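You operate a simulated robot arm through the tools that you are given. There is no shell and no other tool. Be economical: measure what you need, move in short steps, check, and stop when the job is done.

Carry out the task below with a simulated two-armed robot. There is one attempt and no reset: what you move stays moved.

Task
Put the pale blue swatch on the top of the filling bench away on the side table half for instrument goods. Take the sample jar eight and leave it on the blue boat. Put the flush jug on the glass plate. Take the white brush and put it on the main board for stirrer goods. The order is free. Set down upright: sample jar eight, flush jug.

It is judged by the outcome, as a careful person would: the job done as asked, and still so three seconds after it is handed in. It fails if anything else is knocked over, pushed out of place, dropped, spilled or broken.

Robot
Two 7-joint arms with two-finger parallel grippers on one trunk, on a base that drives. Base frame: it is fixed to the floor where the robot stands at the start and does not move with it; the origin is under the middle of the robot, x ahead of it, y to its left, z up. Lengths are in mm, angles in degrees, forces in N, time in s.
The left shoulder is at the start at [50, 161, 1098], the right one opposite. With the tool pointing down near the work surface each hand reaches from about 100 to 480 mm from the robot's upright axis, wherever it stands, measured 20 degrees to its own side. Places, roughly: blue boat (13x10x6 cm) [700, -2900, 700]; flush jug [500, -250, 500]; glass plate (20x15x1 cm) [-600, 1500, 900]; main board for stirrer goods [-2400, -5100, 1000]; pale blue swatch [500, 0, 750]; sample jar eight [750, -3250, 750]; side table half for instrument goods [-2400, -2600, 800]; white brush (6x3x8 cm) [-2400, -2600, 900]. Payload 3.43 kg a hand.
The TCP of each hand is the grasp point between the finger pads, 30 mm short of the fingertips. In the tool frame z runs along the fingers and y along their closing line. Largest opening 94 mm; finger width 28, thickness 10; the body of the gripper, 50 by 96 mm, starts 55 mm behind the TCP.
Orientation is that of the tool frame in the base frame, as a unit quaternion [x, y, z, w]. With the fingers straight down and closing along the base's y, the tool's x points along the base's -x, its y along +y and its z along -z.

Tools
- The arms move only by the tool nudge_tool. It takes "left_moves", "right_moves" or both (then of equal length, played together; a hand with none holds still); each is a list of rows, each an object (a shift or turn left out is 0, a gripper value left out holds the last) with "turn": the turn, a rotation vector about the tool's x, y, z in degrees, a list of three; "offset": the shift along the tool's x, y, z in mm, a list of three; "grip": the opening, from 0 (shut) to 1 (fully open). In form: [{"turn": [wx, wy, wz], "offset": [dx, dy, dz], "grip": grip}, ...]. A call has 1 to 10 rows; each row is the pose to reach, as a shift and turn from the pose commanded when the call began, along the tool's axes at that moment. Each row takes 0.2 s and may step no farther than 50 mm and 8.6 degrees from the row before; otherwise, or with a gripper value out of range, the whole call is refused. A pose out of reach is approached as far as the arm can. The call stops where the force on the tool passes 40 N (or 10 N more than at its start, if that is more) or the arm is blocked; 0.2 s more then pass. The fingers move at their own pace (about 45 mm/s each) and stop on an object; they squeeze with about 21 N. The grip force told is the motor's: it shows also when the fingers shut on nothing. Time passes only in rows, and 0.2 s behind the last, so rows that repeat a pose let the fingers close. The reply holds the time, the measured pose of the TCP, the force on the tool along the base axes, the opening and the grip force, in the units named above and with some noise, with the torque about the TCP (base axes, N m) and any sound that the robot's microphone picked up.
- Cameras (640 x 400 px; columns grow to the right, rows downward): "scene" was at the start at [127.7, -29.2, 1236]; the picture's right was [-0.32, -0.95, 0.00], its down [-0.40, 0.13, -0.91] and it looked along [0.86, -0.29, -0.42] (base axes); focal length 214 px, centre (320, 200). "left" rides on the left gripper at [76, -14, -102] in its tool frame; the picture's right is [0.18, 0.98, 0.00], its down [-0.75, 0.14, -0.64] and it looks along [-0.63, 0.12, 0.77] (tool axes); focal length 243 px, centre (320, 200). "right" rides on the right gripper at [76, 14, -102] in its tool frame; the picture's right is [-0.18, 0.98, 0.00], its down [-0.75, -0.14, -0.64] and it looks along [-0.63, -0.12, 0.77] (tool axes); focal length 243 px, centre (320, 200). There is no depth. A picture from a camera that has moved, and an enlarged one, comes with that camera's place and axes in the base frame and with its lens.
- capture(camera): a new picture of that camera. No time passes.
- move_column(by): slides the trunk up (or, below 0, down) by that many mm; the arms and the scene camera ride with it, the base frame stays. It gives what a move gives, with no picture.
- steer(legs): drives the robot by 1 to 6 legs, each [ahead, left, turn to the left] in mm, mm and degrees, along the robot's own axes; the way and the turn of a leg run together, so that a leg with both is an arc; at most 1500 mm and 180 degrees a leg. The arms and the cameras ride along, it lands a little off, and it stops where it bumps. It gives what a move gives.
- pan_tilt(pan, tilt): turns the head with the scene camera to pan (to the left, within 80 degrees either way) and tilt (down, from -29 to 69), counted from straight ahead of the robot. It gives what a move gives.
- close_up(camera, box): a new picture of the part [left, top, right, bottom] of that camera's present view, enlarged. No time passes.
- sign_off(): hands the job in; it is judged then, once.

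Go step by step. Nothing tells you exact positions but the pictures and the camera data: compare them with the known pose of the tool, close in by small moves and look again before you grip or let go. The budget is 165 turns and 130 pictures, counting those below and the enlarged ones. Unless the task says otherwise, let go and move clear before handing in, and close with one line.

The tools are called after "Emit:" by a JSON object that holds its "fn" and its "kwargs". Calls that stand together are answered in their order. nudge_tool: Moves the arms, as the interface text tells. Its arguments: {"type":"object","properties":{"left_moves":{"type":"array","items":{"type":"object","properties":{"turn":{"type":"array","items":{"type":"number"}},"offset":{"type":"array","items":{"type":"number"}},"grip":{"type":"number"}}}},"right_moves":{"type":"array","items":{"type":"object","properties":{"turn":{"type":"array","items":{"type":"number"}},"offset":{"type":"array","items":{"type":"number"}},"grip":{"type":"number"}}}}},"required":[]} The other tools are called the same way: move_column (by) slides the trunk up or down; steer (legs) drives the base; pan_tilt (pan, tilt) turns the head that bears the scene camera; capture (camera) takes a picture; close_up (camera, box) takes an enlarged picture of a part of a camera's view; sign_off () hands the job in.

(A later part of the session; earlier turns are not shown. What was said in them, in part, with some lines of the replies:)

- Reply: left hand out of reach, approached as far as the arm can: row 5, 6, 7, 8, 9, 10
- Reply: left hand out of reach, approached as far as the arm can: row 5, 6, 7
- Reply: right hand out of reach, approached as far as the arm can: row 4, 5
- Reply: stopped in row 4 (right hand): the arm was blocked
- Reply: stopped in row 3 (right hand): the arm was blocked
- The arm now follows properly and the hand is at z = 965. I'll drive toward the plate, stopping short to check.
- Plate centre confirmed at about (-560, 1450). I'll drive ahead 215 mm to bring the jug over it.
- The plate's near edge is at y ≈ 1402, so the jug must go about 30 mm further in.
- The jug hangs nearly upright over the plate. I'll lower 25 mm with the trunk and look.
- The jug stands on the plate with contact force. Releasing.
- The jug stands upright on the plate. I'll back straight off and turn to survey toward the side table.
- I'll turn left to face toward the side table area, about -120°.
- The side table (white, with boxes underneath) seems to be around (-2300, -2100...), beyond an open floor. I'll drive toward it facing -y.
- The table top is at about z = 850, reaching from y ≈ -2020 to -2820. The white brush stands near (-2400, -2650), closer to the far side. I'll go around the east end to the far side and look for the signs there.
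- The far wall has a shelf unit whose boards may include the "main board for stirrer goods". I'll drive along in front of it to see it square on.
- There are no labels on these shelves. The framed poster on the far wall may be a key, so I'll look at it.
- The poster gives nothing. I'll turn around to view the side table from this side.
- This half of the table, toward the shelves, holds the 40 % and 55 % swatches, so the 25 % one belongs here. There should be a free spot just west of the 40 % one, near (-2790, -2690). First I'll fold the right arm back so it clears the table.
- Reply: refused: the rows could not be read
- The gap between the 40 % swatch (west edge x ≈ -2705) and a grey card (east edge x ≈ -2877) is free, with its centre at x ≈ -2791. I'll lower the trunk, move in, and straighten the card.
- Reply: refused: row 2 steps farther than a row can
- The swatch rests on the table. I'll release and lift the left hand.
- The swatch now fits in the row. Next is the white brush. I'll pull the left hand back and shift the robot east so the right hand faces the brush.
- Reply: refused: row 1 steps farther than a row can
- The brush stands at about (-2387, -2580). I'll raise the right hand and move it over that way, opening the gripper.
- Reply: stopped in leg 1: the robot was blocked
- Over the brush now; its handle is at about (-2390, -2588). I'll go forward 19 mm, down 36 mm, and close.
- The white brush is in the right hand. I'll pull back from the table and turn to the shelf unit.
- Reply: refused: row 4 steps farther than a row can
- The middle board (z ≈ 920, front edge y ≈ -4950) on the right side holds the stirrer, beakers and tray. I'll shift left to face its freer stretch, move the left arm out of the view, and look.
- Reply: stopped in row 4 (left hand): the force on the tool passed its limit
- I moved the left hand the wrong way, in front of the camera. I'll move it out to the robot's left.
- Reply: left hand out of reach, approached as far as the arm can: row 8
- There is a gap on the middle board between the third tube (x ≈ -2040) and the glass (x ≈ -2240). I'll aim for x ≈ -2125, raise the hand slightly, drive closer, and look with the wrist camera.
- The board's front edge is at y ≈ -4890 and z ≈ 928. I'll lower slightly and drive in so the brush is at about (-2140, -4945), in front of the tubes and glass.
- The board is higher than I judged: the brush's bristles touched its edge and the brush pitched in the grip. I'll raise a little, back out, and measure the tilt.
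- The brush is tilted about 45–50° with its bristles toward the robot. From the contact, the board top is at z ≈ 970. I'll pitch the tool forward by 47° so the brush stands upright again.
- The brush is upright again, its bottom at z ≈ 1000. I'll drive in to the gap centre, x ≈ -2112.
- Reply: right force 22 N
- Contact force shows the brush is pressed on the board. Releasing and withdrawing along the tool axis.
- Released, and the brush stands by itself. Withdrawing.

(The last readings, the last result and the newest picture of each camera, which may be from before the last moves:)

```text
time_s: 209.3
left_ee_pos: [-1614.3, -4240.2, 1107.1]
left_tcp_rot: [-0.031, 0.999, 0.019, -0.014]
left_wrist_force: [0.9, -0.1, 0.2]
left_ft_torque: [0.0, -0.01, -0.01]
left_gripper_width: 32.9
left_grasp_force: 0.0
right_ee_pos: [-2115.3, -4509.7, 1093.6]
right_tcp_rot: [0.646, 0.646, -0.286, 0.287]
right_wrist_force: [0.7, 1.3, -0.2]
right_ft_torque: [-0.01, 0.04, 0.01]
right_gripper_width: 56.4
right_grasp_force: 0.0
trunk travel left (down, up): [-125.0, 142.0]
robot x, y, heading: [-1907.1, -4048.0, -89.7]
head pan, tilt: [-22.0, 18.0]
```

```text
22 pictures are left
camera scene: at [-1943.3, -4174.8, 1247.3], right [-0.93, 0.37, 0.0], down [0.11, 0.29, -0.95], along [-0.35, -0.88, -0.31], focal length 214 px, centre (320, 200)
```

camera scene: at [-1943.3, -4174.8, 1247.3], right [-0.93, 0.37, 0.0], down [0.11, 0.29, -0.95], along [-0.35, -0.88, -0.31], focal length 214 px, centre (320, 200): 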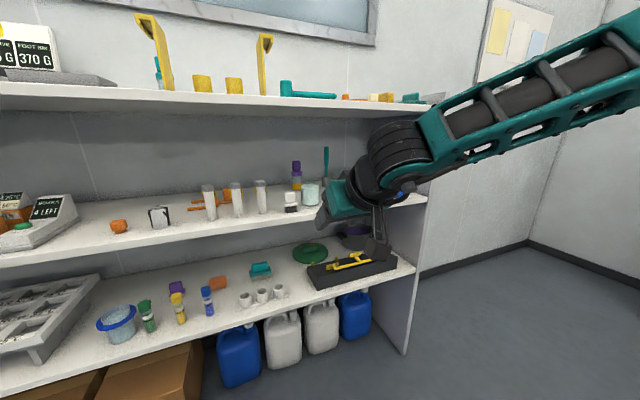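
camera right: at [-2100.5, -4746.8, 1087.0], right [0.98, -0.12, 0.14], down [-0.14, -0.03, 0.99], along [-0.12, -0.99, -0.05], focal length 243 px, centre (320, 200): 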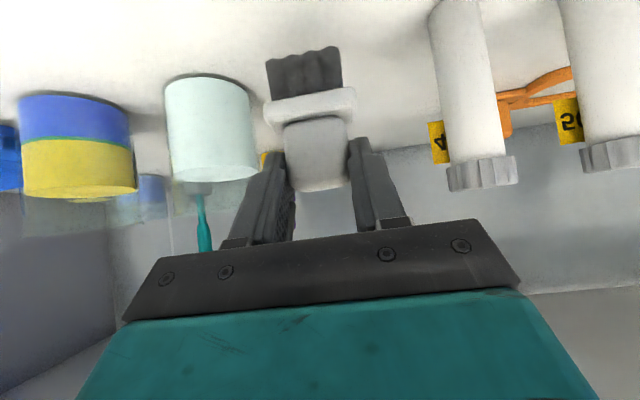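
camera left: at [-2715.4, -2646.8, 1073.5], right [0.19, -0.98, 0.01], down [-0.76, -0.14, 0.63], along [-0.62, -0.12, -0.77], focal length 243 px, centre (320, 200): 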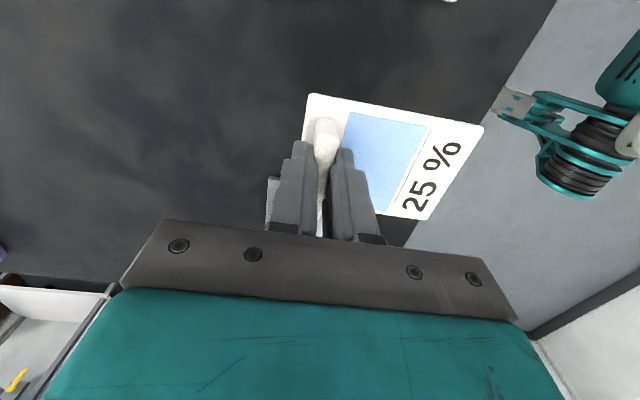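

The brush stands on the board between the tubes and the glass. Now to the jar and the blue boat near (700, -2900), probably on the blue cart; I'll drive there facing east.

Emit:
{"fn": "steer", "kwargs": {"legs": [[0, 0, 89.7], [1300, 650, 0]]}}

Emit:
{"fn": "pan_tilt", "kwargs": {"pan": 0, "tilt": 20}}

Emit:
{"fn": "capture", "kwargs": {"camera": "scene"}}

```text
time_s: 220.4
left_ee_pos: [-417.2, -3092.4, 1107.0]
left_tcp_rot: [0.732, -0.681, -0.004, 0.024]
left_wrist_force: [0.4, -0.1, -0.6]
left_ft_torque: [0.01, 0.02, 0.01]
left_gripper_width: 33.0
left_grasp_force: 0.1
right_ee_pos: [-145.0, -3591.7, 1092.1]
right_tcp_rot: [-0.004, 0.914, 0.003, 0.405]
right_wrist_force: [0.1, 0.7, 0.0]
right_ft_torque: [-0.04, 0.03, 0.0]
right_gripper_width: 56.5
right_grasp_force: 0.1
trunk travel left (down, up): [-125.0, 142.0]
robot x, y, heading: [-608.6, -3390.2, 0.7]
head pan, tilt: [-22.0, 18.0]
```

```text
time_s: 221.3
left_ee_pos: [-419.0, -3092.2, 1107.6]
left_tcp_rot: [0.731, -0.682, -0.004, 0.023]
left_wrist_force: [-0.6, -0.6, 0.5]
left_ft_torque: [0.03, -0.02, 0.0]
left_gripper_width: 32.8
left_grasp_force: 0.0
right_ee_pos: [-143.9, -3592.1, 1093.3]
right_tcp_rot: [-0.005, 0.914, 0.004, 0.406]
right_wrist_force: [0.1, 0.1, 0.4]
right_ft_torque: [0.0, 0.02, 0.01]
right_gripper_width: 56.3
right_grasp_force: 0.2
trunk travel left (down, up): [-125.0, 142.0]
robot x, y, heading: [-608.0, -3393.4, 0.8]
head pan, tilt: [0.0, 20.0]
```

```text
21 pictures are left
camera scene: at [-474.0, -3387.7, 1243.9], right [0.01, -1.0, 0.0], down [-0.34, 0.0, -0.94], along [0.94, 0.01, -0.34], focal length 214 px, centre (320, 200)
```

scene: 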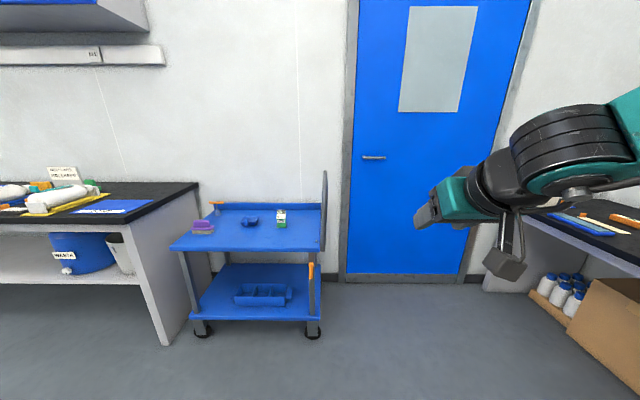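

Emit:
{"fn": "close_up", "kwargs": {"camera": "scene", "box": [160, 170, 340, 280]}}

```text
3.56 times, centred on (250, 225) of scene
camera zoom: at [-474.0, -3387.7, 1243.9], right [0.01, -1.0, 0.0], down [-0.34, 0.0, -0.94], along [0.94, 0.01, -0.34], focal length 763 px, centre (569, 111)
```

zoom: 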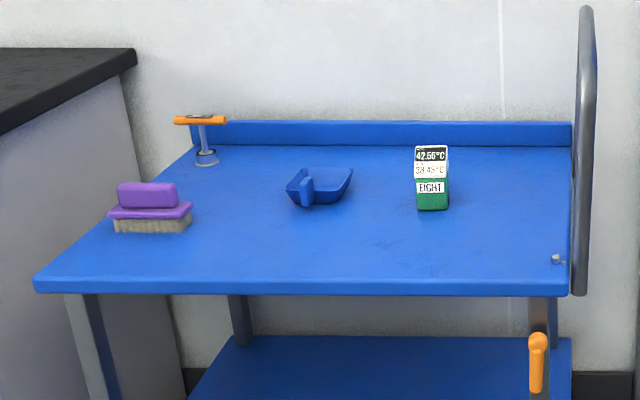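

Jar "EIGHT" (a green and white block) and the blue boat stand on the blue cart. I'll set the right tool straight down, lower the trunk, and approach.

Emit:
{"fn": "nudge_tool", "kwargs": {"right_moves": [{"turn": [0, 8, 0], "grip": 1}, {"turn": [0, 16, 0], "grip": 1}, {"turn": [0, 24, 0], "grip": 1}, {"turn": [0, 32, 0], "grip": 1}, {"turn": [0, 40, 0], "grip": 1}, {"turn": [0, 47.5, 0], "grip": 1}]}}

Emit:
{"fn": "move_column", "kwargs": {"by": -100}}

Emit:
{"fn": "steer", "kwargs": {"legs": [[560, 380, -0.7]]}}

Emit:
{"fn": "capture", "kwargs": {"camera": "right"}}

Emit:
{"fn": "pan_tilt", "kwargs": {"pan": 0, "tilt": 35}}

Emit:
{"fn": "capture", "kwargs": {"camera": "scene"}}

```text
time_s: 222.7
left_ee_pos: [-418.8, -3093.1, 1108.7]
left_tcp_rot: [0.732, -0.681, -0.004, 0.024]
left_wrist_force: [0.3, -0.4, -0.2]
left_ft_torque: [0.0, -0.02, 0.0]
left_gripper_width: 33.2
left_grasp_force: 0.0
right_ee_pos: [-144.1, -3592.3, 1092.3]
right_tcp_rot: [-0.005, 1.0, 0.002, 0.002]
right_wrist_force: [-0.8, -0.1, 0.0]
right_ft_torque: [0.03, 0.03, -0.01]
right_gripper_width: 94.1
right_grasp_force: 0.1
trunk travel left (down, up): [-125.0, 142.0]
robot x, y, heading: [-610.8, -3391.3, 0.7]
head pan, tilt: [0.0, 20.0]
```

```text
time_s: 224.0
left_ee_pos: [-419.1, -3092.6, 1007.1]
left_tcp_rot: [0.732, -0.681, -0.004, 0.023]
left_wrist_force: [-0.6, 0.0, -1.3]
left_ft_torque: [0.04, -0.03, -0.05]
left_gripper_width: 32.8
left_grasp_force: 0.0
right_ee_pos: [-143.6, -3591.9, 992.2]
right_tcp_rot: [-0.006, 1.0, 0.002, 0.003]
right_wrist_force: [0.3, -0.3, 0.2]
right_ft_torque: [-0.01, 0.01, 0.01]
right_gripper_width: 93.9
right_grasp_force: 0.0
trunk travel left (down, up): [-25.0, 242.0]
robot x, y, heading: [-606.0, -3393.6, 0.8]
head pan, tilt: [0.0, 20.0]
```

```text
time_s: 227.8
left_ee_pos: [133.2, -2697.4, 1007.2]
left_tcp_rot: [0.732, -0.681, -0.004, 0.023]
left_wrist_force: [-0.4, 0.1, -0.2]
left_ft_torque: [0.04, 0.0, 0.02]
left_gripper_width: 33.0
left_grasp_force: 0.1
right_ee_pos: [408.1, -3195.0, 990.4]
right_tcp_rot: [-0.007, 1.0, 0.002, 0.003]
right_wrist_force: [0.1, -0.3, -0.7]
right_ft_torque: [0.01, -0.03, -0.01]
right_gripper_width: 93.8
right_grasp_force: 0.0
trunk travel left (down, up): [-25.0, 242.0]
robot x, y, heading: [-56.0, -2996.0, 1.2]
head pan, tilt: [0.0, 20.0]
```

```text
19 pictures are left
camera right: at [331.2, -3182.1, 1094.9], right [0.17, 0.99, 0.0], down [0.75, -0.13, 0.65], along [0.64, -0.11, -0.76], focal length 243 px, centre (320, 200)
```

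right: 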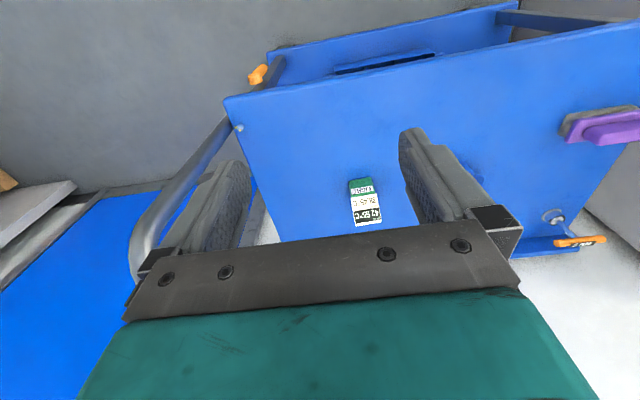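

```text
time_s: 228.5
left_ee_pos: [133.0, -2697.5, 1007.8]
left_tcp_rot: [0.732, -0.681, -0.004, 0.024]
left_wrist_force: [0.2, 0.5, -0.1]
left_ft_torque: [-0.01, 0.0, -0.02]
left_gripper_width: 32.8
left_grasp_force: 0.1
right_ee_pos: [408.2, -3196.6, 991.5]
right_tcp_rot: [-0.006, 1.0, 0.002, 0.003]
right_wrist_force: [0.3, 0.1, -0.4]
right_ft_torque: [0.01, -0.02, -0.03]
right_gripper_width: 94.4
right_grasp_force: 0.0
trunk travel left (down, up): [-25.0, 242.0]
robot x, y, heading: [-51.3, -2995.6, 0.9]
head pan, tilt: [0.0, 35.0]
```

```text
18 pictures are left
camera scene: at [72.9, -2992.3, 1120.1], right [0.02, -1.0, 0.0], down [-0.57, -0.01, -0.82], along [0.82, 0.01, -0.57], focal length 214 px, centre (320, 200)
```

scene: 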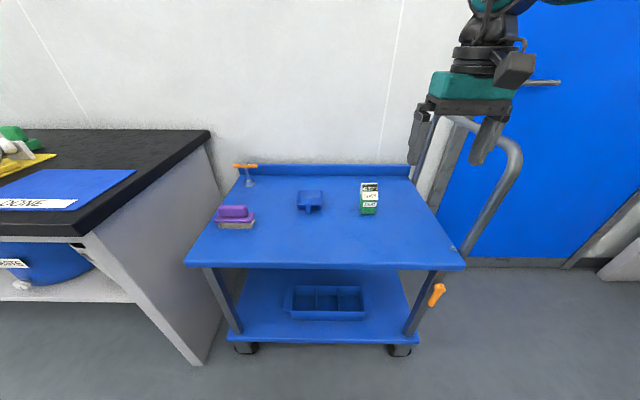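

The jar is about 50 mm wide, with its centre at (673, -3152) and its top at z ≈ 755 on the cart top (z ≈ 668). The boat's centre is about (690, -2950). I'll pitch the tool forward 35° for reach, then approach the jar.

Emit:
{"fn": "nudge_tool", "kwargs": {"right_moves": [{"turn": [0, -8, 0], "offset": [0, 0, 20]}, {"turn": [0, -16, 0], "offset": [0, 0, 45]}, {"turn": [0, -24, 0], "offset": [0, 0, 70]}, {"turn": [0, -32, 0], "offset": [0, 0, 95]}, {"turn": [0, -35, 0], "offset": [0, 0, 120]}]}}

Emit:
{"fn": "steer", "kwargs": {"legs": [[120, 0, -1]]}}

Emit:
{"fn": "capture", "kwargs": {"camera": "right"}}

```text
time_s: 229.7
left_ee_pos: [134.1, -2698.5, 1007.2]
left_tcp_rot: [0.733, -0.68, -0.003, 0.024]
left_wrist_force: [0.8, 0.4, -1.0]
left_ft_torque: [0.01, 0.01, 0.01]
left_gripper_width: 32.6
left_grasp_force: 0.0
right_ee_pos: [407.3, -3192.8, 872.6]
right_tcp_rot: [-0.007, 0.953, 0.005, 0.303]
right_wrist_force: [0.5, -0.2, -0.2]
right_ft_torque: [-0.02, 0.02, -0.04]
right_gripper_width: 94.0
right_grasp_force: 0.0
trunk travel left (down, up): [-25.0, 242.0]
robot x, y, heading: [-56.6, -2996.1, 0.8]
head pan, tilt: [0.0, 35.0]
```

```text
time_s: 231.0
left_ee_pos: [259.2, -2699.1, 1007.1]
left_tcp_rot: [0.727, -0.687, -0.004, 0.024]
left_wrist_force: [0.2, -0.6, -0.5]
left_ft_torque: [0.04, 0.0, 0.0]
left_gripper_width: 33.2
left_grasp_force: 0.0
right_ee_pos: [525.0, -3202.0, 872.2]
right_tcp_rot: [0.003, 0.953, 0.001, 0.303]
right_wrist_force: [-0.1, -0.7, -0.2]
right_ft_torque: [0.04, 0.04, -0.02]
right_gripper_width: 94.0
right_grasp_force: 0.1
trunk travel left (down, up): [-25.0, 242.0]
robot x, y, heading: [68.8, -2993.5, -0.2]
head pan, tilt: [0.0, 35.0]
```

```text
17 pictures are left
camera right: at [403.0, -3186.8, 912.8], right [0.16, 0.98, 0.11], down [0.24, -0.15, 0.96], along [0.96, -0.12, -0.26], focal length 243 px, centre (320, 200)
```

right: 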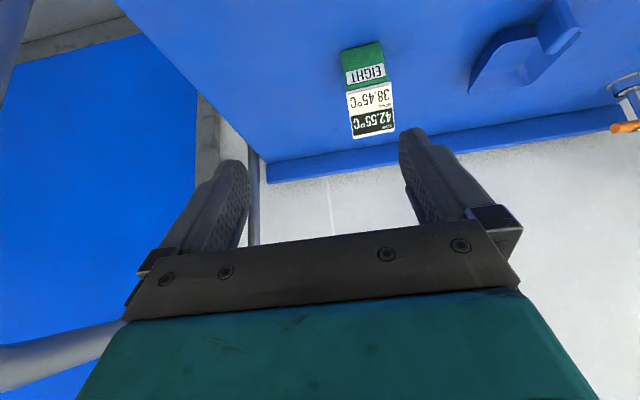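

The jar has a sloping front: 45 mm wide, x from 640 to 702, and 61–87 mm high. I'll bring the open fingers to a point just in front of and above it.

Emit:
{"fn": "steer", "kwargs": {"legs": [[50, 0, 0]]}}

Emit:
{"fn": "nudge_tool", "kwargs": {"right_moves": [{"offset": [-8, 19, 39]}, {"offset": [-16, 38, 78]}, {"offset": [-24.5, 57, 117.7]}]}}

Emit:
{"fn": "capture", "kwargs": {"camera": "right"}}

```text
time_s: 231.9
left_ee_pos: [310.9, -2701.3, 1007.7]
left_tcp_rot: [0.726, -0.687, -0.005, 0.023]
left_wrist_force: [-0.1, -1.1, 0.2]
left_ft_torque: [-0.02, 0.02, 0.0]
left_gripper_width: 32.8
left_grasp_force: 0.1
right_ee_pos: [576.3, -3201.4, 872.8]
right_tcp_rot: [0.003, 0.953, 0.0, 0.303]
right_wrist_force: [-0.5, 0.4, 0.6]
right_ft_torque: [0.03, -0.01, 0.03]
right_gripper_width: 94.1
right_grasp_force: 0.1
trunk travel left (down, up): [-25.0, 242.0]
robot x, y, heading: [115.4, -2995.9, -0.3]
head pan, tilt: [0.0, 35.0]
```

```text
time_s: 232.7
left_ee_pos: [309.4, -2700.8, 1008.3]
left_tcp_rot: [0.726, -0.687, -0.003, 0.022]
left_wrist_force: [-1.0, 0.0, 0.6]
left_ft_torque: [-0.02, -0.03, 0.01]
left_gripper_width: 32.8
left_grasp_force: 0.0
right_ee_pos: [658.4, -3153.7, 796.8]
right_tcp_rot: [0.004, 0.953, 0.001, 0.303]
right_wrist_force: [-0.6, -0.5, 0.5]
right_ft_torque: [0.01, -0.02, 0.0]
right_gripper_width: 94.0
right_grasp_force: 0.1
right hand out of reach, approached as far as the arm can: row 3
trunk travel left (down, up): [-25.0, 242.0]
robot x, y, heading: [113.7, -2993.0, -0.2]
head pan, tilt: [0.0, 35.0]
```

```text
16 pictures are left
camera right: at [535.7, -3139.5, 836.7], right [0.16, 0.98, 0.11], down [0.24, -0.15, 0.96], along [0.96, -0.12, -0.26], focal length 243 px, centre (320, 200)
```

right: 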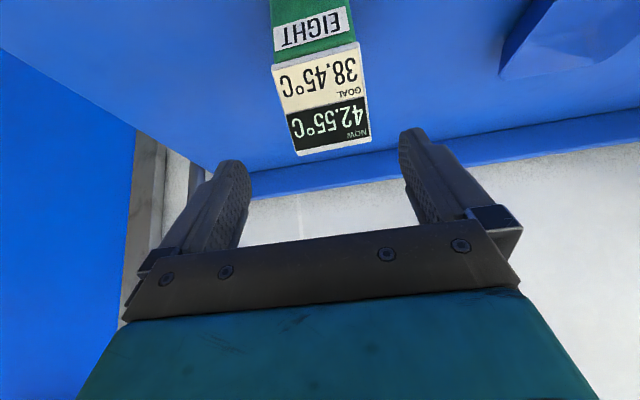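

The jar is centred between the fingers laterally, but the arm is at its reach. I'll drive 25 mm closer, lower the trunk, and then lower onto the jar.

Emit:
{"fn": "steer", "kwargs": {"legs": [[25, 0, 0]]}}

Emit:
{"fn": "move_column", "kwargs": {"by": -25}}

Emit:
{"fn": "nudge_tool", "kwargs": {"right_moves": [{"offset": [20, 0, 10]}, {"offset": [39, 0, 21]}]}}

Emit:
{"fn": "capture", "kwargs": {"camera": "right"}}

Emit:
{"fn": "close_up", "kwargs": {"camera": "scene", "box": [260, 120, 460, 260]}}

```text
time_s: 233.4
left_ee_pos: [315.5, -2700.8, 1008.3]
left_tcp_rot: [0.726, -0.687, -0.004, 0.023]
left_wrist_force: [-0.7, -0.5, 0.3]
left_ft_torque: [0.0, -0.02, -0.01]
left_gripper_width: 32.9
left_grasp_force: 0.2
right_ee_pos: [661.9, -3154.5, 796.0]
right_tcp_rot: [0.003, 0.952, 0.001, 0.305]
right_wrist_force: [0.0, -0.3, -1.4]
right_ft_torque: [-0.01, -0.01, 0.03]
right_gripper_width: 94.0
right_grasp_force: 0.0
trunk travel left (down, up): [-25.0, 242.0]
robot x, y, heading: [118.7, -2994.0, -0.3]
head pan, tilt: [0.0, 35.0]
stopped in leg 1: the robot was blocked; the commanded pose is now the measured one
```

```text
time_s: 234.1
left_ee_pos: [313.4, -2702.0, 982.3]
left_tcp_rot: [0.726, -0.687, -0.003, 0.024]
left_wrist_force: [0.3, -0.8, 0.8]
left_ft_torque: [-0.01, 0.02, 0.0]
left_gripper_width: 32.7
left_grasp_force: 0.1
right_ee_pos: [662.8, -3154.5, 771.5]
right_tcp_rot: [0.003, 0.953, 0.002, 0.304]
right_wrist_force: [0.2, 1.3, 1.0]
right_ft_torque: [0.0, -0.01, -0.04]
right_gripper_width: 94.0
right_grasp_force: 0.0
trunk travel left (down, up): [0.0, 267.0]
robot x, y, heading: [120.1, -2994.1, -0.2]
head pan, tilt: [0.0, 35.0]
```

```text
time_s: 234.7
left_ee_pos: [313.3, -2701.3, 981.8]
left_tcp_rot: [0.726, -0.687, -0.005, 0.023]
left_wrist_force: [-0.4, -0.7, 0.8]
left_ft_torque: [0.03, 0.01, 0.01]
left_gripper_width: 33.0
left_grasp_force: 0.1
right_ee_pos: [638.1, -3163.1, 738.7]
right_tcp_rot: [0.004, 0.953, 0.001, 0.304]
right_wrist_force: [-0.6, 0.9, -0.5]
right_ft_torque: [-0.02, 0.0, 0.01]
right_gripper_width: 94.0
right_grasp_force: 0.1
right hand out of reach, approached as far as the arm can: row 1, 2
trunk travel left (down, up): [0.0, 267.0]
robot x, y, heading: [120.3, -2994.3, -0.4]
head pan, tilt: [0.0, 35.0]
```

```text
15 pictures are left
camera right: at [515.6, -3148.0, 779.7], right [0.15, 0.98, 0.11], down [0.24, -0.15, 0.96], along [0.96, -0.12, -0.26], focal length 243 px, centre (320, 200)
```

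right: 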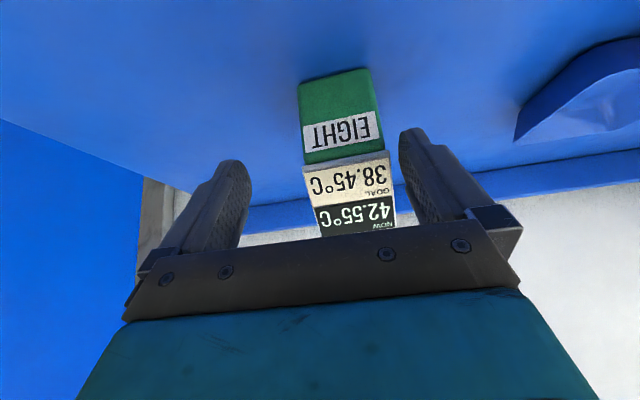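

```text
2.86 times, centred on (360, 190) of scene
camera zoom: at [248.2, -2994.0, 1095.1], right [0.0, -1.0, 0.0], down [-0.57, 0.0, -0.82], along [0.82, 0.0, -0.57], focal length 613 px, centre (206, 229)
```

zoom: 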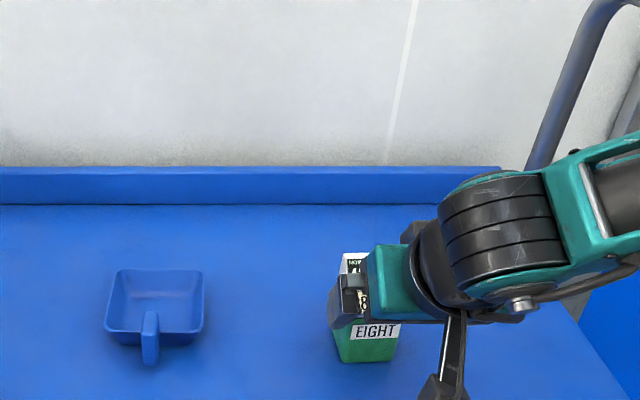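

The base now touches the cart, so I'll gain reach by pitching the tool 20° more, while shifting 17 mm left and 17 mm forward.

Emit:
{"fn": "nudge_tool", "kwargs": {"right_moves": [{"turn": [0, -7, 0], "offset": [0, 9, 0]}, {"turn": [0, -14, 0], "offset": [0, 17, 0]}, {"turn": [0, -20, 0], "offset": [-4, 17, 8]}, {"turn": [0, -20, 0], "offset": [-9, 17, 17]}]}}

Emit:
{"fn": "capture", "kwargs": {"camera": "right"}}

```text
time_s: 235.7
left_ee_pos: [314.0, -2700.0, 982.2]
left_tcp_rot: [0.727, -0.686, -0.005, 0.023]
left_wrist_force: [-0.2, 0.5, 0.0]
left_ft_torque: [0.02, -0.03, 0.02]
left_gripper_width: 32.7
left_grasp_force: 0.1
right_ee_pos: [639.4, -3170.1, 756.7]
right_tcp_rot: [0.003, 0.885, 0.0, 0.465]
right_wrist_force: [-0.3, 0.6, 0.8]
right_ft_torque: [0.05, -0.05, 0.05]
right_gripper_width: 94.0
right_grasp_force: 0.1
right hand out of reach, approached as far as the arm can: row 1, 2, 3, 4
trunk travel left (down, up): [0.0, 267.0]
robot x, y, heading: [121.1, -2994.3, -0.1]
head pan, tilt: [0.0, 35.0]
```

```text
13 pictures are left
camera right: at [511.4, -3154.8, 753.0], right [0.11, 0.98, 0.16], down [-0.1, -0.14, 0.98], along [0.99, -0.12, 0.08], focal length 243 px, centre (320, 200)
```

right: 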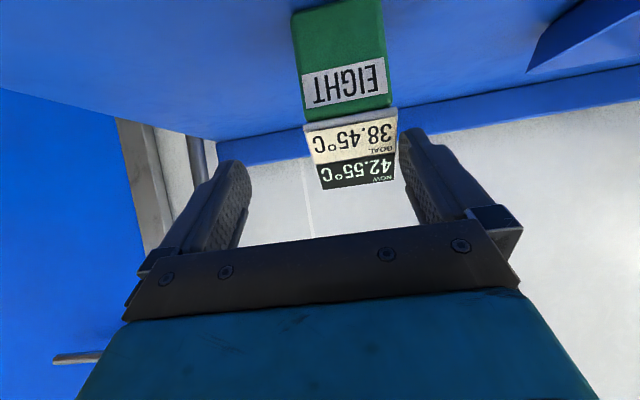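

Pitching further made reach worse, so the limit is elsewhere. I'll raise the hand and return to a steeper tool, about 15° forward, which reached farther before.

Emit:
{"fn": "nudge_tool", "kwargs": {"right_moves": [{"offset": [-30, 0, -20]}, {"turn": [0, 8, 0], "offset": [-50, 5, -34]}, {"turn": [0, 16, 0], "offset": [-50, 10, -34]}, {"turn": [0, 24, 0], "offset": [-50, 15, -34]}, {"turn": [0, 32, 0], "offset": [-50, 20, -34]}, {"turn": [0, 40, 0], "offset": [-50, 24, -34]}, {"turn": [0, 40, 0], "offset": [-61, 24, -18]}, {"turn": [0, 40, 0], "offset": [-61, 24, -18]}]}}

```text
time_s: 237.5
left_ee_pos: [314.3, -2700.5, 982.6]
left_tcp_rot: [0.726, -0.687, -0.004, 0.023]
left_wrist_force: [0.8, 0.1, -0.4]
left_ft_torque: [0.01, 0.03, 0.0]
left_gripper_width: 32.8
left_grasp_force: 0.0
right_ee_pos: [652.2, -3154.3, 820.5]
right_tcp_rot: [0.003, 0.991, 0.003, 0.133]
right_wrist_force: [-1.1, 0.4, -0.3]
right_ft_torque: [0.02, 0.02, 0.0]
right_gripper_width: 94.2
right_grasp_force: 0.1
right hand out of reach, approached as far as the arm can: row 7, 8
trunk travel left (down, up): [0.0, 267.0]
robot x, y, heading: [116.9, -2992.2, -0.2]
head pan, tilt: [0.0, 35.0]
```

With a 15° pitch the hand reaches x = 652. I'll lower straight down over the jar.

Emit:
{"fn": "nudge_tool", "kwargs": {"right_moves": [{"offset": [10, 5, 39]}, {"offset": [17, 8, 70]}, {"offset": [20, 8, 84]}]}}

Emit:
{"fn": "capture", "kwargs": {"camera": "right"}}

```text
time_s: 238.3
left_ee_pos: [314.0, -2700.5, 982.7]
left_tcp_rot: [0.726, -0.687, -0.004, 0.024]
left_wrist_force: [-0.3, 0.3, 0.0]
left_ft_torque: [-0.02, -0.01, 0.01]
left_gripper_width: 33.1
left_grasp_force: 0.0
right_ee_pos: [636.1, -3171.2, 753.6]
right_tcp_rot: [0.004, 0.991, 0.002, 0.134]
right_wrist_force: [0.1, 1.6, 0.6]
right_ft_torque: [0.03, -0.02, 0.03]
right_gripper_width: 94.2
right_grasp_force: 0.1
right hand out of reach, approached as far as the arm can: row 1, 2, 3
trunk travel left (down, up): [0.0, 267.0]
robot x, y, heading: [117.4, -2993.7, -0.0]
head pan, tilt: [0.0, 35.0]
```

```text
12 pictures are left
camera right: at [534.6, -3156.7, 833.1], right [0.18, 0.98, 0.05], down [0.55, -0.15, 0.82], along [0.81, -0.12, -0.57], focal length 243 px, centre (320, 200)
```

right: 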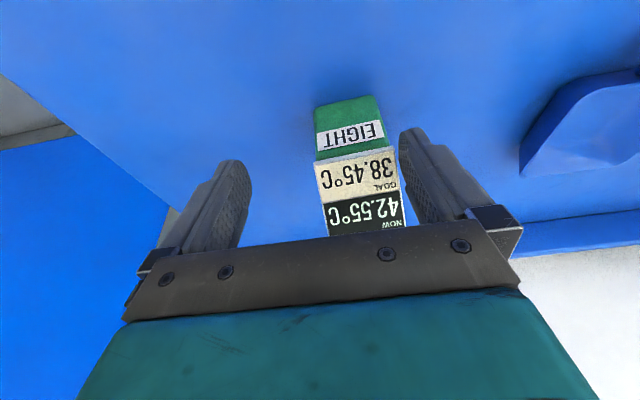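

The arm is at its reach limit. Turning the robot left would bring the right shoulder closer to the cart, so I'll raise the hand, back off, turn 35° left, and turn the tool back to keep its fingers aligned with the jar.

Emit:
{"fn": "nudge_tool", "kwargs": {"right_moves": [{"offset": [5, 0, -35]}, {"turn": [0, 8, 0], "offset": [20, 0, -70]}, {"turn": [0, 15.3, 0], "offset": [34, 0, -103]}]}}

Emit:
{"fn": "steer", "kwargs": {"legs": [[-90, 0, 0], [0, 0, 35]]}}

Emit:
{"fn": "nudge_tool", "kwargs": {"right_moves": [{"turn": [0, 0, 7]}, {"turn": [0, 0, 14]}, {"turn": [0, 0, 21]}, {"turn": [0, 0, 28]}, {"turn": [0, 0, 35]}]}}

```text
time_s: 239.1
left_ee_pos: [313.8, -2700.3, 982.1]
left_tcp_rot: [0.726, -0.687, -0.004, 0.024]
left_wrist_force: [0.0, -0.3, -0.2]
left_ft_torque: [-0.02, 0.03, -0.02]
left_gripper_width: 32.9
left_grasp_force: 0.0
right_ee_pos: [572.6, -3169.7, 843.5]
right_tcp_rot: [0.003, 1.0, 0.002, -0.001]
right_wrist_force: [0.3, 0.0, 0.5]
right_ft_torque: [-0.02, 0.01, -0.02]
right_gripper_width: 94.0
right_grasp_force: 0.0
trunk travel left (down, up): [0.0, 267.0]
robot x, y, heading: [122.2, -2993.1, -0.2]
head pan, tilt: [0.0, 35.0]
```

```text
time_s: 241.9
left_ee_pos: [20.5, -2641.7, 983.0]
left_tcp_rot: [0.899, -0.438, 0.004, 0.022]
left_wrist_force: [-0.4, -0.3, 0.8]
left_ft_torque: [0.0, 0.0, -0.02]
left_gripper_width: 33.1
left_grasp_force: 0.0
right_ee_pos: [500.9, -2878.9, 844.1]
right_tcp_rot: [-0.297, 0.955, 0.002, 0.0]
right_wrist_force: [-0.1, 0.0, -0.3]
right_ft_torque: [0.02, 0.01, -0.03]
right_gripper_width: 94.3
right_grasp_force: 0.1
trunk travel left (down, up): [0.0, 267.0]
robot x, y, heading: [28.5, -2991.5, 34.6]
head pan, tilt: [0.0, 35.0]
```

```text
time_s: 243.1
left_ee_pos: [21.0, -2641.8, 983.3]
left_tcp_rot: [0.899, -0.438, 0.003, 0.023]
left_wrist_force: [0.4, -0.1, 0.3]
left_ft_torque: [-0.03, 0.0, 0.02]
left_gripper_width: 32.7
left_grasp_force: 0.1
right_ee_pos: [502.7, -2877.1, 844.3]
right_tcp_rot: [0.005, 1.0, 0.002, -0.001]
right_wrist_force: [-0.5, 0.4, 0.0]
right_ft_torque: [0.0, -0.02, 0.01]
right_gripper_width: 94.1
right_grasp_force: 0.1
trunk travel left (down, up): [0.0, 267.0]
robot x, y, heading: [30.4, -2991.8, 34.4]
head pan, tilt: [0.0, 35.0]
```

Emit:
{"fn": "steer", "kwargs": {"legs": [[28, -109, 0]]}}

Emit:
{"fn": "nudge_tool", "kwargs": {"right_moves": [{"offset": [0, -45, 0]}, {"offset": [-10, -90, 0]}, {"offset": [-25, -135, 0]}, {"offset": [-45, -175, 5]}, {"offset": [-70, -195, 14]}]}}

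Emit:
{"fn": "capture", "kwargs": {"camera": "right"}}

```text
time_s: 244.3
left_ee_pos: [105.4, -2715.2, 982.9]
left_tcp_rot: [0.898, -0.438, 0.003, 0.024]
left_wrist_force: [0.0, 0.4, 0.1]
left_ft_torque: [-0.01, -0.02, 0.04]
left_gripper_width: 32.9
left_grasp_force: 0.0
right_ee_pos: [586.9, -2951.5, 844.1]
right_tcp_rot: [0.004, 1.0, 0.001, -0.001]
right_wrist_force: [-0.3, -0.1, -0.1]
right_ft_torque: [0.0, 0.04, -0.01]
right_gripper_width: 93.8
right_grasp_force: 0.0
trunk travel left (down, up): [0.0, 267.0]
robot x, y, heading: [114.8, -3062.9, 34.6]
head pan, tilt: [0.0, 35.0]
```

```text
time_s: 245.5
left_ee_pos: [104.7, -2715.4, 982.4]
left_tcp_rot: [0.899, -0.438, 0.004, 0.023]
left_wrist_force: [0.4, 0.4, -0.5]
left_ft_torque: [0.02, 0.03, -0.01]
left_gripper_width: 33.0
left_grasp_force: 0.1
right_ee_pos: [655.2, -3148.1, 828.7]
right_tcp_rot: [0.004, 1.0, 0.001, -0.002]
right_wrist_force: [-0.4, 0.1, -0.1]
right_ft_torque: [0.04, -0.02, 0.01]
right_gripper_width: 94.2
right_grasp_force: 0.0
trunk travel left (down, up): [0.0, 267.0]
robot x, y, heading: [113.0, -3068.6, 34.6]
head pan, tilt: [0.0, 35.0]
```

```text
11 pictures are left
camera right: at [578.6, -3133.8, 933.9], right [0.19, 0.98, 0.0], down [0.75, -0.15, 0.64], along [0.63, -0.12, -0.77], focal length 243 px, centre (320, 200)
```

right: 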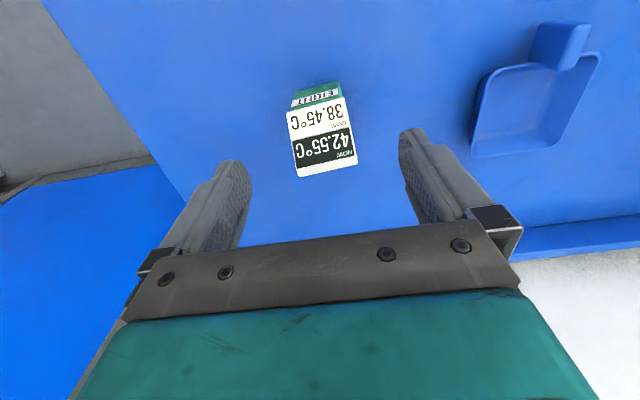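

The jar is now well within reach: centred at (670, -3149). Lowering over it.

Emit:
{"fn": "nudge_tool", "kwargs": {"right_moves": [{"offset": [-13, -1, 35]}, {"offset": [-14, -1, 70]}, {"offset": [-14, -1, 91]}]}}

Emit:
{"fn": "capture", "kwargs": {"camera": "right"}}

```text
time_s: 246.3
left_ee_pos: [105.5, -2714.1, 983.2]
left_tcp_rot: [0.898, -0.439, 0.003, 0.024]
left_wrist_force: [0.1, -0.1, 0.3]
left_ft_torque: [0.0, 0.02, 0.03]
left_gripper_width: 32.7
left_grasp_force: 0.1
right_ee_pos: [670.4, -3148.8, 738.5]
right_tcp_rot: [0.004, 1.0, 0.001, 0.0]
right_wrist_force: [-1.4, 0.1, 0.6]
right_ft_torque: [0.02, 0.01, -0.04]
right_gripper_width: 94.1
right_grasp_force: 0.1
trunk travel left (down, up): [0.0, 267.0]
robot x, y, heading: [113.4, -3065.4, 34.6]
head pan, tilt: [0.0, 35.0]
```

```text
10 pictures are left
camera right: at [593.4, -3134.1, 841.2], right [0.19, 0.98, 0.0], down [0.75, -0.15, 0.64], along [0.63, -0.12, -0.77], focal length 243 px, centre (320, 200)
```

right: 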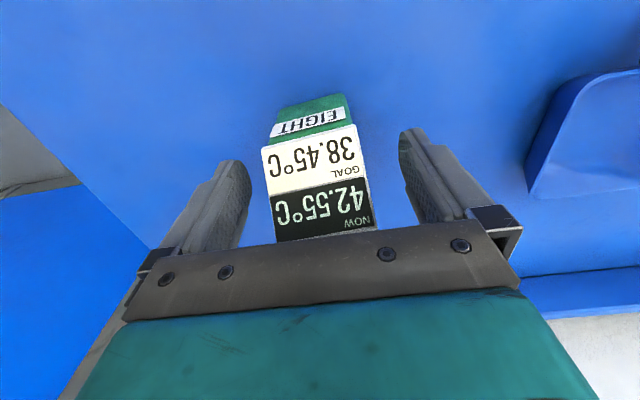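

Emit:
{"fn": "nudge_tool", "kwargs": {"right_moves": [{"grip": 0}, {"grip": 0}, {"grip": 0}, {"grip": 0}, {"grip": 0}]}}

Emit:
{"fn": "nudge_tool", "kwargs": {"right_moves": [{"offset": [0, 0, -30]}, {"offset": [0, 0, -70]}, {"offset": [0, 0, -90]}]}}

Emit:
{"fn": "capture", "kwargs": {"camera": "right"}}

```text
time_s: 247.5
left_ee_pos: [106.0, -2714.0, 983.2]
left_tcp_rot: [0.898, -0.439, 0.003, 0.023]
left_wrist_force: [0.6, 0.0, 0.0]
left_ft_torque: [0.01, 0.01, 0.0]
left_gripper_width: 33.0
left_grasp_force: 0.1
right_ee_pos: [670.6, -3149.0, 738.8]
right_tcp_rot: [0.005, 1.0, 0.002, 0.0]
right_wrist_force: [-1.8, 0.2, 3.3]
right_ft_torque: [-0.22, 0.15, -0.04]
right_gripper_width: 56.4
right_grasp_force: 21.2
trunk travel left (down, up): [0.0, 267.0]
robot x, y, heading: [114.5, -3068.1, 34.6]
head pan, tilt: [0.0, 35.0]
```

```text
time_s: 248.3
left_ee_pos: [106.3, -2714.3, 982.8]
left_tcp_rot: [0.899, -0.438, 0.002, 0.024]
left_wrist_force: [-0.3, -0.5, 0.5]
left_ft_torque: [-0.01, 0.0, -0.01]
left_gripper_width: 33.0
left_grasp_force: 0.0
right_ee_pos: [669.6, -3149.0, 829.6]
right_tcp_rot: [0.004, 1.0, 0.002, -0.001]
right_wrist_force: [0.4, -0.5, -3.5]
right_ft_torque: [-0.02, 0.0, -0.02]
right_gripper_width: 56.3
right_grasp_force: 21.0
trunk travel left (down, up): [0.0, 267.0]
robot x, y, heading: [112.6, -3065.1, 34.8]
head pan, tilt: [0.0, 35.0]
```

```text
9 pictures are left
camera right: at [592.4, -3134.2, 932.2], right [0.19, 0.98, 0.0], down [0.75, -0.15, 0.64], along [0.63, -0.12, -0.77], focal length 243 px, centre (320, 200)
```

right: 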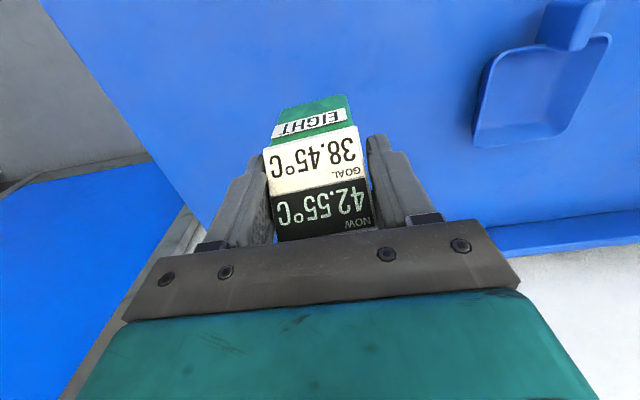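

The jar is held, its bottom 70 mm below the TCP. The boat's rim is near z = 688 and its centre about (700, -2948). I'll move the robot left along the cart by 170 mm and then check.

Emit:
{"fn": "steer", "kwargs": {"legs": [[103, 135, 0]]}}

Emit:
{"fn": "nudge_tool", "kwargs": {"right_moves": [{"offset": [-8, 14, 10]}, {"offset": [-14, 28, 25]}]}}

Emit:
{"fn": "capture", "kwargs": {"camera": "right"}}

Emit:
{"fn": "pan_tilt", "kwargs": {"pan": -35, "tilt": 40}}

Emit:
{"fn": "capture", "kwargs": {"camera": "scene"}}

```text
time_s: 249.7
left_ee_pos: [111.4, -2569.1, 984.2]
left_tcp_rot: [0.898, -0.439, 0.003, 0.023]
left_wrist_force: [0.1, -0.2, -0.3]
left_ft_torque: [0.01, -0.03, -0.02]
left_gripper_width: 33.0
left_grasp_force: 0.0
right_ee_pos: [674.8, -3002.4, 827.0]
right_tcp_rot: [0.005, 1.0, 0.002, -0.001]
right_wrist_force: [-0.1, -0.2, -3.4]
right_ft_torque: [-0.01, 0.05, 0.02]
right_gripper_width: 56.3
right_grasp_force: 20.9
trunk travel left (down, up): [0.0, 267.0]
robot x, y, heading: [118.9, -2919.1, 34.7]
head pan, tilt: [0.0, 35.0]
stopped in leg 1: the robot was blocked; the commanded pose is now the measured one
```

```text
time_s: 250.3
left_ee_pos: [112.5, -2567.5, 982.1]
left_tcp_rot: [0.898, -0.438, 0.003, 0.024]
left_wrist_force: [0.0, 0.0, 0.1]
left_ft_torque: [0.04, -0.01, 0.02]
left_gripper_width: 32.9
left_grasp_force: 0.1
right_ee_pos: [689.1, -2973.3, 803.3]
right_tcp_rot: [0.004, 1.0, 0.002, -0.001]
right_wrist_force: [0.1, 0.5, -4.1]
right_ft_torque: [0.05, 0.0, 0.03]
right_gripper_width: 56.6
right_grasp_force: 21.2
trunk travel left (down, up): [0.0, 267.0]
robot x, y, heading: [119.8, -2920.8, 34.6]
head pan, tilt: [0.0, 35.0]
```

```text
8 pictures are left
camera right: at [612.8, -2959.1, 906.3], right [0.19, 0.98, 0.0], down [0.75, -0.15, 0.64], along [0.63, -0.12, -0.77], focal length 243 px, centre (320, 200)
```

right: 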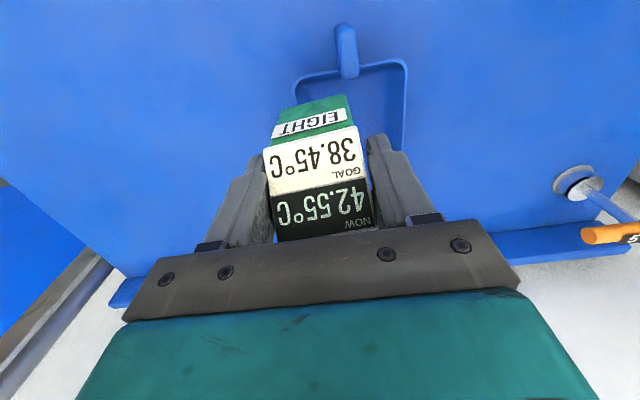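

```text
time_s: 251.3
left_ee_pos: [111.5, -2568.1, 982.6]
left_tcp_rot: [0.899, -0.438, 0.004, 0.024]
left_wrist_force: [-0.5, 0.7, 0.1]
left_ft_torque: [-0.02, 0.03, 0.0]
left_gripper_width: 33.1
left_grasp_force: 0.1
right_ee_pos: [690.4, -2974.3, 803.4]
right_tcp_rot: [0.005, 1.0, 0.001, -0.002]
right_wrist_force: [-0.5, -0.5, -3.3]
right_ft_torque: [0.01, 0.01, 0.0]
right_gripper_width: 56.3
right_grasp_force: 21.1
trunk travel left (down, up): [0.0, 267.0]
robot x, y, heading: [121.2, -2917.3, 34.8]
head pan, tilt: [-35.0, 40.0]
```

```text
7 pictures are left
camera scene: at [238.7, -2897.4, 1087.5], right [0.0, -1.0, 0.0], down [-0.64, 0.0, -0.77], along [0.77, 0.0, -0.64], focal length 214 px, centre (320, 200)
```

scene: 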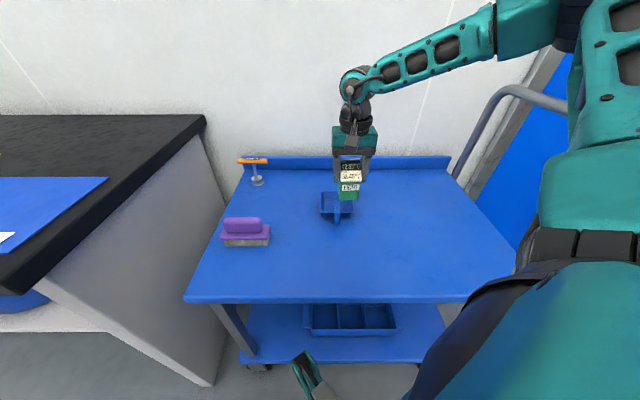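

The boat's rim spans x ≈ 663–755 and y ≈ -2987 to -2900. I'll move the jar to about (703, -2943) and lower partway.

Emit:
{"fn": "nudge_tool", "kwargs": {"right_moves": [{"offset": [-7, 15, 0]}, {"offset": [-13, 31, 0]}, {"offset": [-14, 31, 25]}]}}

Emit:
{"fn": "capture", "kwargs": {"camera": "right"}}

Emit:
{"fn": "close_up", "kwargs": {"camera": "scene", "box": [270, 120, 410, 240]}}

```text
time_s: 252.1
left_ee_pos: [112.1, -2568.6, 982.7]
left_tcp_rot: [0.899, -0.438, 0.002, 0.024]
left_wrist_force: [0.2, 0.3, -0.7]
left_ft_torque: [0.01, 0.04, 0.0]
left_gripper_width: 32.9
left_grasp_force: 0.1
right_ee_pos: [704.5, -2943.8, 778.2]
right_tcp_rot: [0.004, 1.0, 0.002, -0.001]
right_wrist_force: [0.5, -0.3, -2.5]
right_ft_torque: [0.02, 0.03, 0.03]
right_gripper_width: 56.5
right_grasp_force: 21.1
trunk travel left (down, up): [0.0, 267.0]
robot x, y, heading: [120.0, -2919.4, 34.7]
head pan, tilt: [-35.0, 40.0]
```

```text
6 pictures are left
camera right: at [627.3, -2929.0, 882.5], right [0.19, 0.98, 0.0], down [0.75, -0.15, 0.64], along [0.63, -0.12, -0.77], focal length 243 px, centre (320, 200)
```

right: 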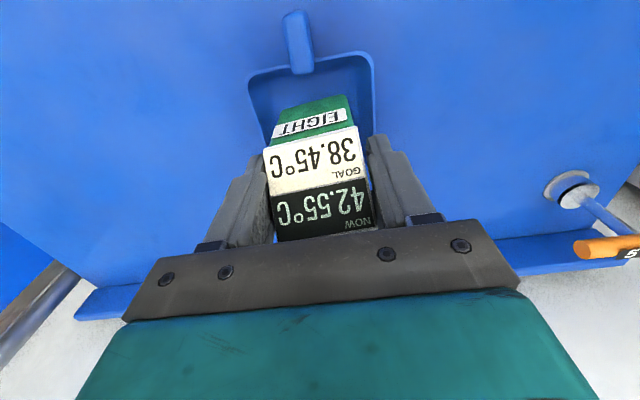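

```text
3.33 times, centred on (340, 180) of scene
camera zoom: at [238.8, -2897.5, 1087.5], right [-0.01, -1.0, 0.0], down [-0.64, 0.0, -0.77], along [0.77, 0.0, -0.64], focal length 715 px, centre (253, 267)
```

zoom: 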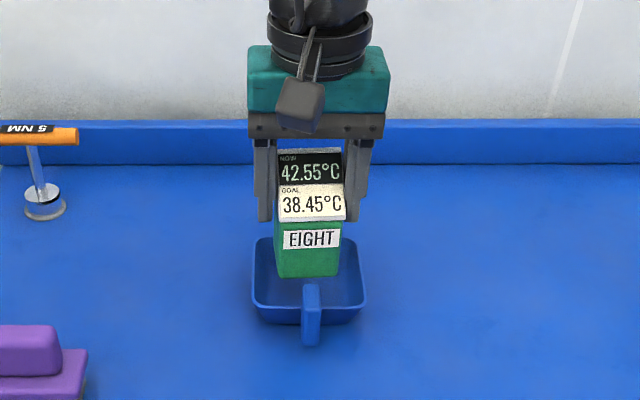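

The jar is centred over the boat. I'll lower it, first 25 mm with a touch further in, then in small steps until contact.

Emit:
{"fn": "nudge_tool", "kwargs": {"right_moves": [{"offset": [-4, 0, 12]}, {"offset": [-5, 0, 24]}]}}

Emit:
{"fn": "nudge_tool", "kwargs": {"right_moves": [{"offset": [0, 0, 3.5]}]}}

Emit:
{"fn": "nudge_tool", "kwargs": {"right_moves": [{"offset": [0, 0, 3]}]}}

Emit:
{"fn": "nudge_tool", "kwargs": {"right_moves": [{"offset": [0, 0, 3]}]}}

```text
time_s: 252.7
left_ee_pos: [110.7, -2568.8, 983.8]
left_tcp_rot: [0.898, -0.439, 0.003, 0.024]
left_wrist_force: [0.3, 0.4, -0.2]
left_ft_torque: [0.02, 0.03, -0.01]
left_gripper_width: 32.9
left_grasp_force: 0.0
right_ee_pos: [708.4, -2943.7, 753.7]
right_tcp_rot: [0.004, 1.0, 0.002, -0.001]
right_wrist_force: [0.9, -0.4, -3.5]
right_ft_torque: [0.0, -0.01, 0.02]
right_gripper_width: 56.0
right_grasp_force: 20.8
trunk travel left (down, up): [0.0, 267.0]
robot x, y, heading: [123.8, -2921.1, 34.6]
head pan, tilt: [-35.0, 40.0]
```

```text
time_s: 253.1
left_ee_pos: [112.3, -2566.7, 983.1]
left_tcp_rot: [0.899, -0.438, 0.002, 0.024]
left_wrist_force: [0.1, 0.1, 0.8]
left_ft_torque: [-0.01, -0.01, 0.0]
left_gripper_width: 32.9
left_grasp_force: 0.1
right_ee_pos: [709.1, -2943.0, 750.2]
right_tcp_rot: [0.004, 1.0, 0.002, -0.001]
right_wrist_force: [1.0, -0.6, -3.9]
right_ft_torque: [0.01, 0.03, 0.02]
right_gripper_width: 56.1
right_grasp_force: 20.9
trunk travel left (down, up): [0.0, 267.0]
robot x, y, heading: [122.2, -2920.8, 34.9]
head pan, tilt: [-35.0, 40.0]
```

```text
time_s: 253.5
left_ee_pos: [112.8, -2568.4, 982.2]
left_tcp_rot: [0.898, -0.439, 0.002, 0.023]
left_wrist_force: [0.5, 0.6, 0.8]
left_ft_torque: [-0.01, 0.01, -0.02]
left_gripper_width: 32.7
left_grasp_force: 0.1
right_ee_pos: [707.6, -2944.6, 748.0]
right_tcp_rot: [0.004, 1.0, 0.002, 0.0]
right_wrist_force: [-0.5, 0.3, -3.2]
right_ft_torque: [0.01, 0.02, 0.0]
right_gripper_width: 56.2
right_grasp_force: 21.4
trunk travel left (down, up): [0.0, 267.0]
robot x, y, heading: [122.5, -2917.6, 34.4]
head pan, tilt: [-35.0, 40.0]
```

```text
time_s: 253.9
left_ee_pos: [111.5, -2569.3, 983.3]
left_tcp_rot: [0.898, -0.438, 0.003, 0.024]
left_wrist_force: [0.5, -0.2, 0.0]
left_ft_torque: [0.0, 0.0, -0.01]
left_gripper_width: 32.8
left_grasp_force: 0.1
right_ee_pos: [708.5, -2943.6, 744.1]
right_tcp_rot: [0.005, 1.0, 0.002, 0.0]
right_wrist_force: [-0.3, -0.1, -2.9]
right_ft_torque: [-0.03, -0.03, 0.03]
right_gripper_width: 56.3
right_grasp_force: 21.2
trunk travel left (down, up): [0.0, 267.0]
robot x, y, heading: [118.5, -2920.4, 34.6]
head pan, tilt: [-35.0, 40.0]
```

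Emit:
{"fn": "nudge_tool", "kwargs": {"right_moves": [{"offset": [0, 0, 2.5]}]}}

Emit:
{"fn": "nudge_tool", "kwargs": {"right_moves": [{"offset": [0, 0, 2]}]}}

Emit:
{"fn": "close_up", "kwargs": {"camera": "scene", "box": [290, 140, 390, 240]}}

```text
time_s: 254.3
left_ee_pos: [111.9, -2568.5, 983.0]
left_tcp_rot: [0.899, -0.438, 0.003, 0.023]
left_wrist_force: [0.1, 0.3, 0.0]
left_ft_torque: [0.0, -0.05, 0.0]
left_gripper_width: 32.9
left_grasp_force: 0.0
right_ee_pos: [708.4, -2943.2, 742.1]
right_tcp_rot: [0.005, 1.0, 0.001, 0.0]
right_wrist_force: [-0.4, 0.4, -3.5]
right_ft_torque: [0.0, 0.0, -0.01]
right_gripper_width: 56.3
right_grasp_force: 20.6
trunk travel left (down, up): [0.0, 267.0]
robot x, y, heading: [119.6, -2919.0, 34.6]
head pan, tilt: [-35.0, 40.0]
```

```text
time_s: 254.7
left_ee_pos: [111.6, -2569.7, 982.5]
left_tcp_rot: [0.898, -0.439, 0.004, 0.023]
left_wrist_force: [-0.6, 0.5, -0.2]
left_ft_torque: [0.01, 0.03, -0.03]
left_gripper_width: 32.8
left_grasp_force: 0.1
right_ee_pos: [708.9, -2941.6, 742.9]
right_tcp_rot: [0.004, 1.0, 0.003, 0.0]
right_wrist_force: [-1.7, -1.8, 5.5]
right_ft_torque: [-0.26, 0.11, 0.02]
right_gripper_width: 56.4
right_grasp_force: 20.5
trunk travel left (down, up): [0.0, 267.0]
robot x, y, heading: [115.1, -2919.8, 34.9]
head pan, tilt: [-35.0, 40.0]
```

```text
4.00 times, centred on (340, 190) of scene
camera zoom: at [238.0, -2897.5, 1087.8], right [-0.01, -1.0, 0.0], down [-0.64, 0.0, -0.77], along [0.77, 0.0, -0.64], focal length 858 px, centre (240, 240)
```

zoom: 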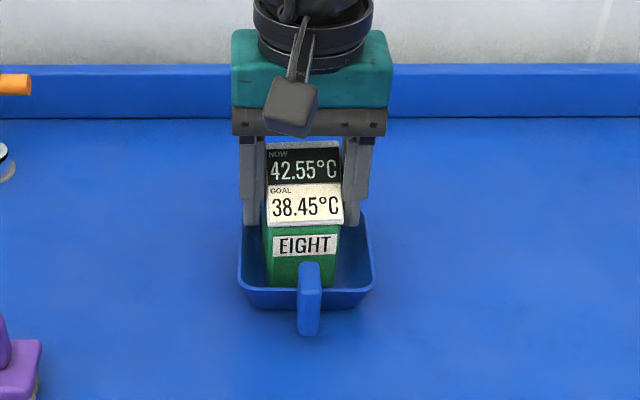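

The jar stands in the boat with contact at the expected height. Releasing slightly and lifting.

Emit:
{"fn": "nudge_tool", "kwargs": {"right_moves": [{"grip": 0.75}, {"grip": 0.8}, {"grip": 0.8}, {"offset": [0, 0, -25], "grip": 0.8}, {"offset": [0, 0, -65], "grip": 0.8}, {"offset": [0, 0, -110], "grip": 0.8}]}}

Emit:
{"fn": "close_up", "kwargs": {"camera": "scene", "box": [270, 120, 410, 240]}}

```text
time_s: 256.1
left_ee_pos: [112.2, -2568.6, 982.5]
left_tcp_rot: [0.898, -0.439, 0.004, 0.023]
left_wrist_force: [0.6, 0.5, -0.6]
left_ft_torque: [-0.01, 0.0, -0.03]
left_gripper_width: 32.7
left_grasp_force: 0.0
right_ee_pos: [709.3, -2943.0, 851.0]
right_tcp_rot: [0.003, 1.0, 0.001, 0.0]
right_wrist_force: [-0.5, 0.5, 0.1]
right_ft_torque: [-0.02, -0.01, 0.02]
right_gripper_width: 75.3
right_grasp_force: 0.1
trunk travel left (down, up): [0.0, 267.0]
robot x, y, heading: [120.7, -2920.1, 35.0]
head pan, tilt: [-35.0, 40.0]
```

```text
3.33 times, centred on (340, 180) of scene
camera zoom: at [238.3, -2897.4, 1087.5], right [-0.01, -1.0, 0.0], down [-0.64, 0.0, -0.77], along [0.77, 0.0, -0.64], focal length 715 px, centre (253, 267)
```

zoom: 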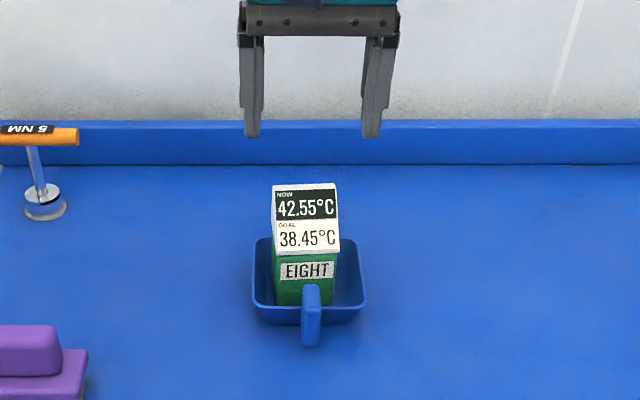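

The jar stands upright in the boat. I'll move the robot clear of the cart, then hand in.

Emit:
{"fn": "steer", "kwargs": {"legs": [[-246, 172, 0]]}}

Emit:
{"fn": "capture", "kwargs": {"camera": "scene"}}

```text
time_s: 258.2
left_ee_pos: [-192.0, -2569.6, 983.2]
left_tcp_rot: [0.9, -0.436, 0.003, 0.024]
left_wrist_force: [-0.1, 0.2, -0.1]
left_ft_torque: [0.0, 0.0, 0.02]
left_gripper_width: 32.7
left_grasp_force: 0.1
right_ee_pos: [406.8, -2942.8, 851.1]
right_tcp_rot: [0.001, 1.0, 0.002, -0.001]
right_wrist_force: [-0.2, 0.1, 0.3]
right_ft_torque: [0.0, 0.03, 0.02]
right_gripper_width: 75.3
right_grasp_force: 0.0
trunk travel left (down, up): [0.0, 267.0]
robot x, y, heading: [-181.6, -2917.8, 35.0]
head pan, tilt: [-35.0, 40.0]
```

```text
2 pictures are left
camera scene: at [-63.5, -2898.9, 1087.5], right [0.0, -1.0, 0.0], down [-0.64, 0.0, -0.77], along [0.77, 0.0, -0.64], focal length 214 px, centre (320, 200)
```

scene: 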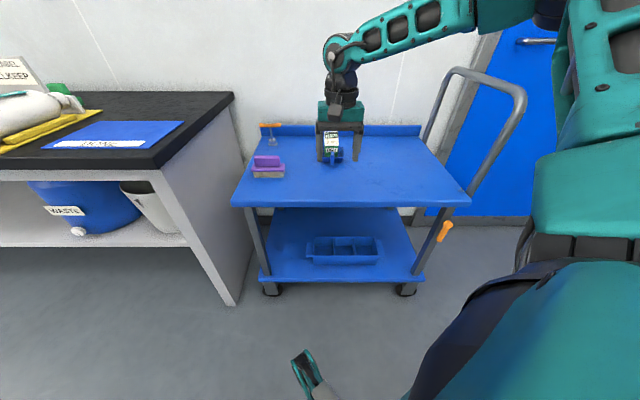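

All four items are set down and both hands are clear, so I'm handing in.

Emit:
{"fn": "sign_off", "kwargs": {}}

```text
The job is handed in.
```

I placed all four items and handed the job in: the swatch on the side table, sample jar eight in the blue boat, the flush jug on the glass plate, and the white brush on the shelf unit. The jar and the jug stand upright. The two goods areas had no labels, so I picked them from what already lay there: the table half holding the 40 % and 55 % swatches, and the shelf unit's middle board. The robot base stopped against the side table once and against the cart twice. I saw nothing disturbed in the pictures I took afterwards.
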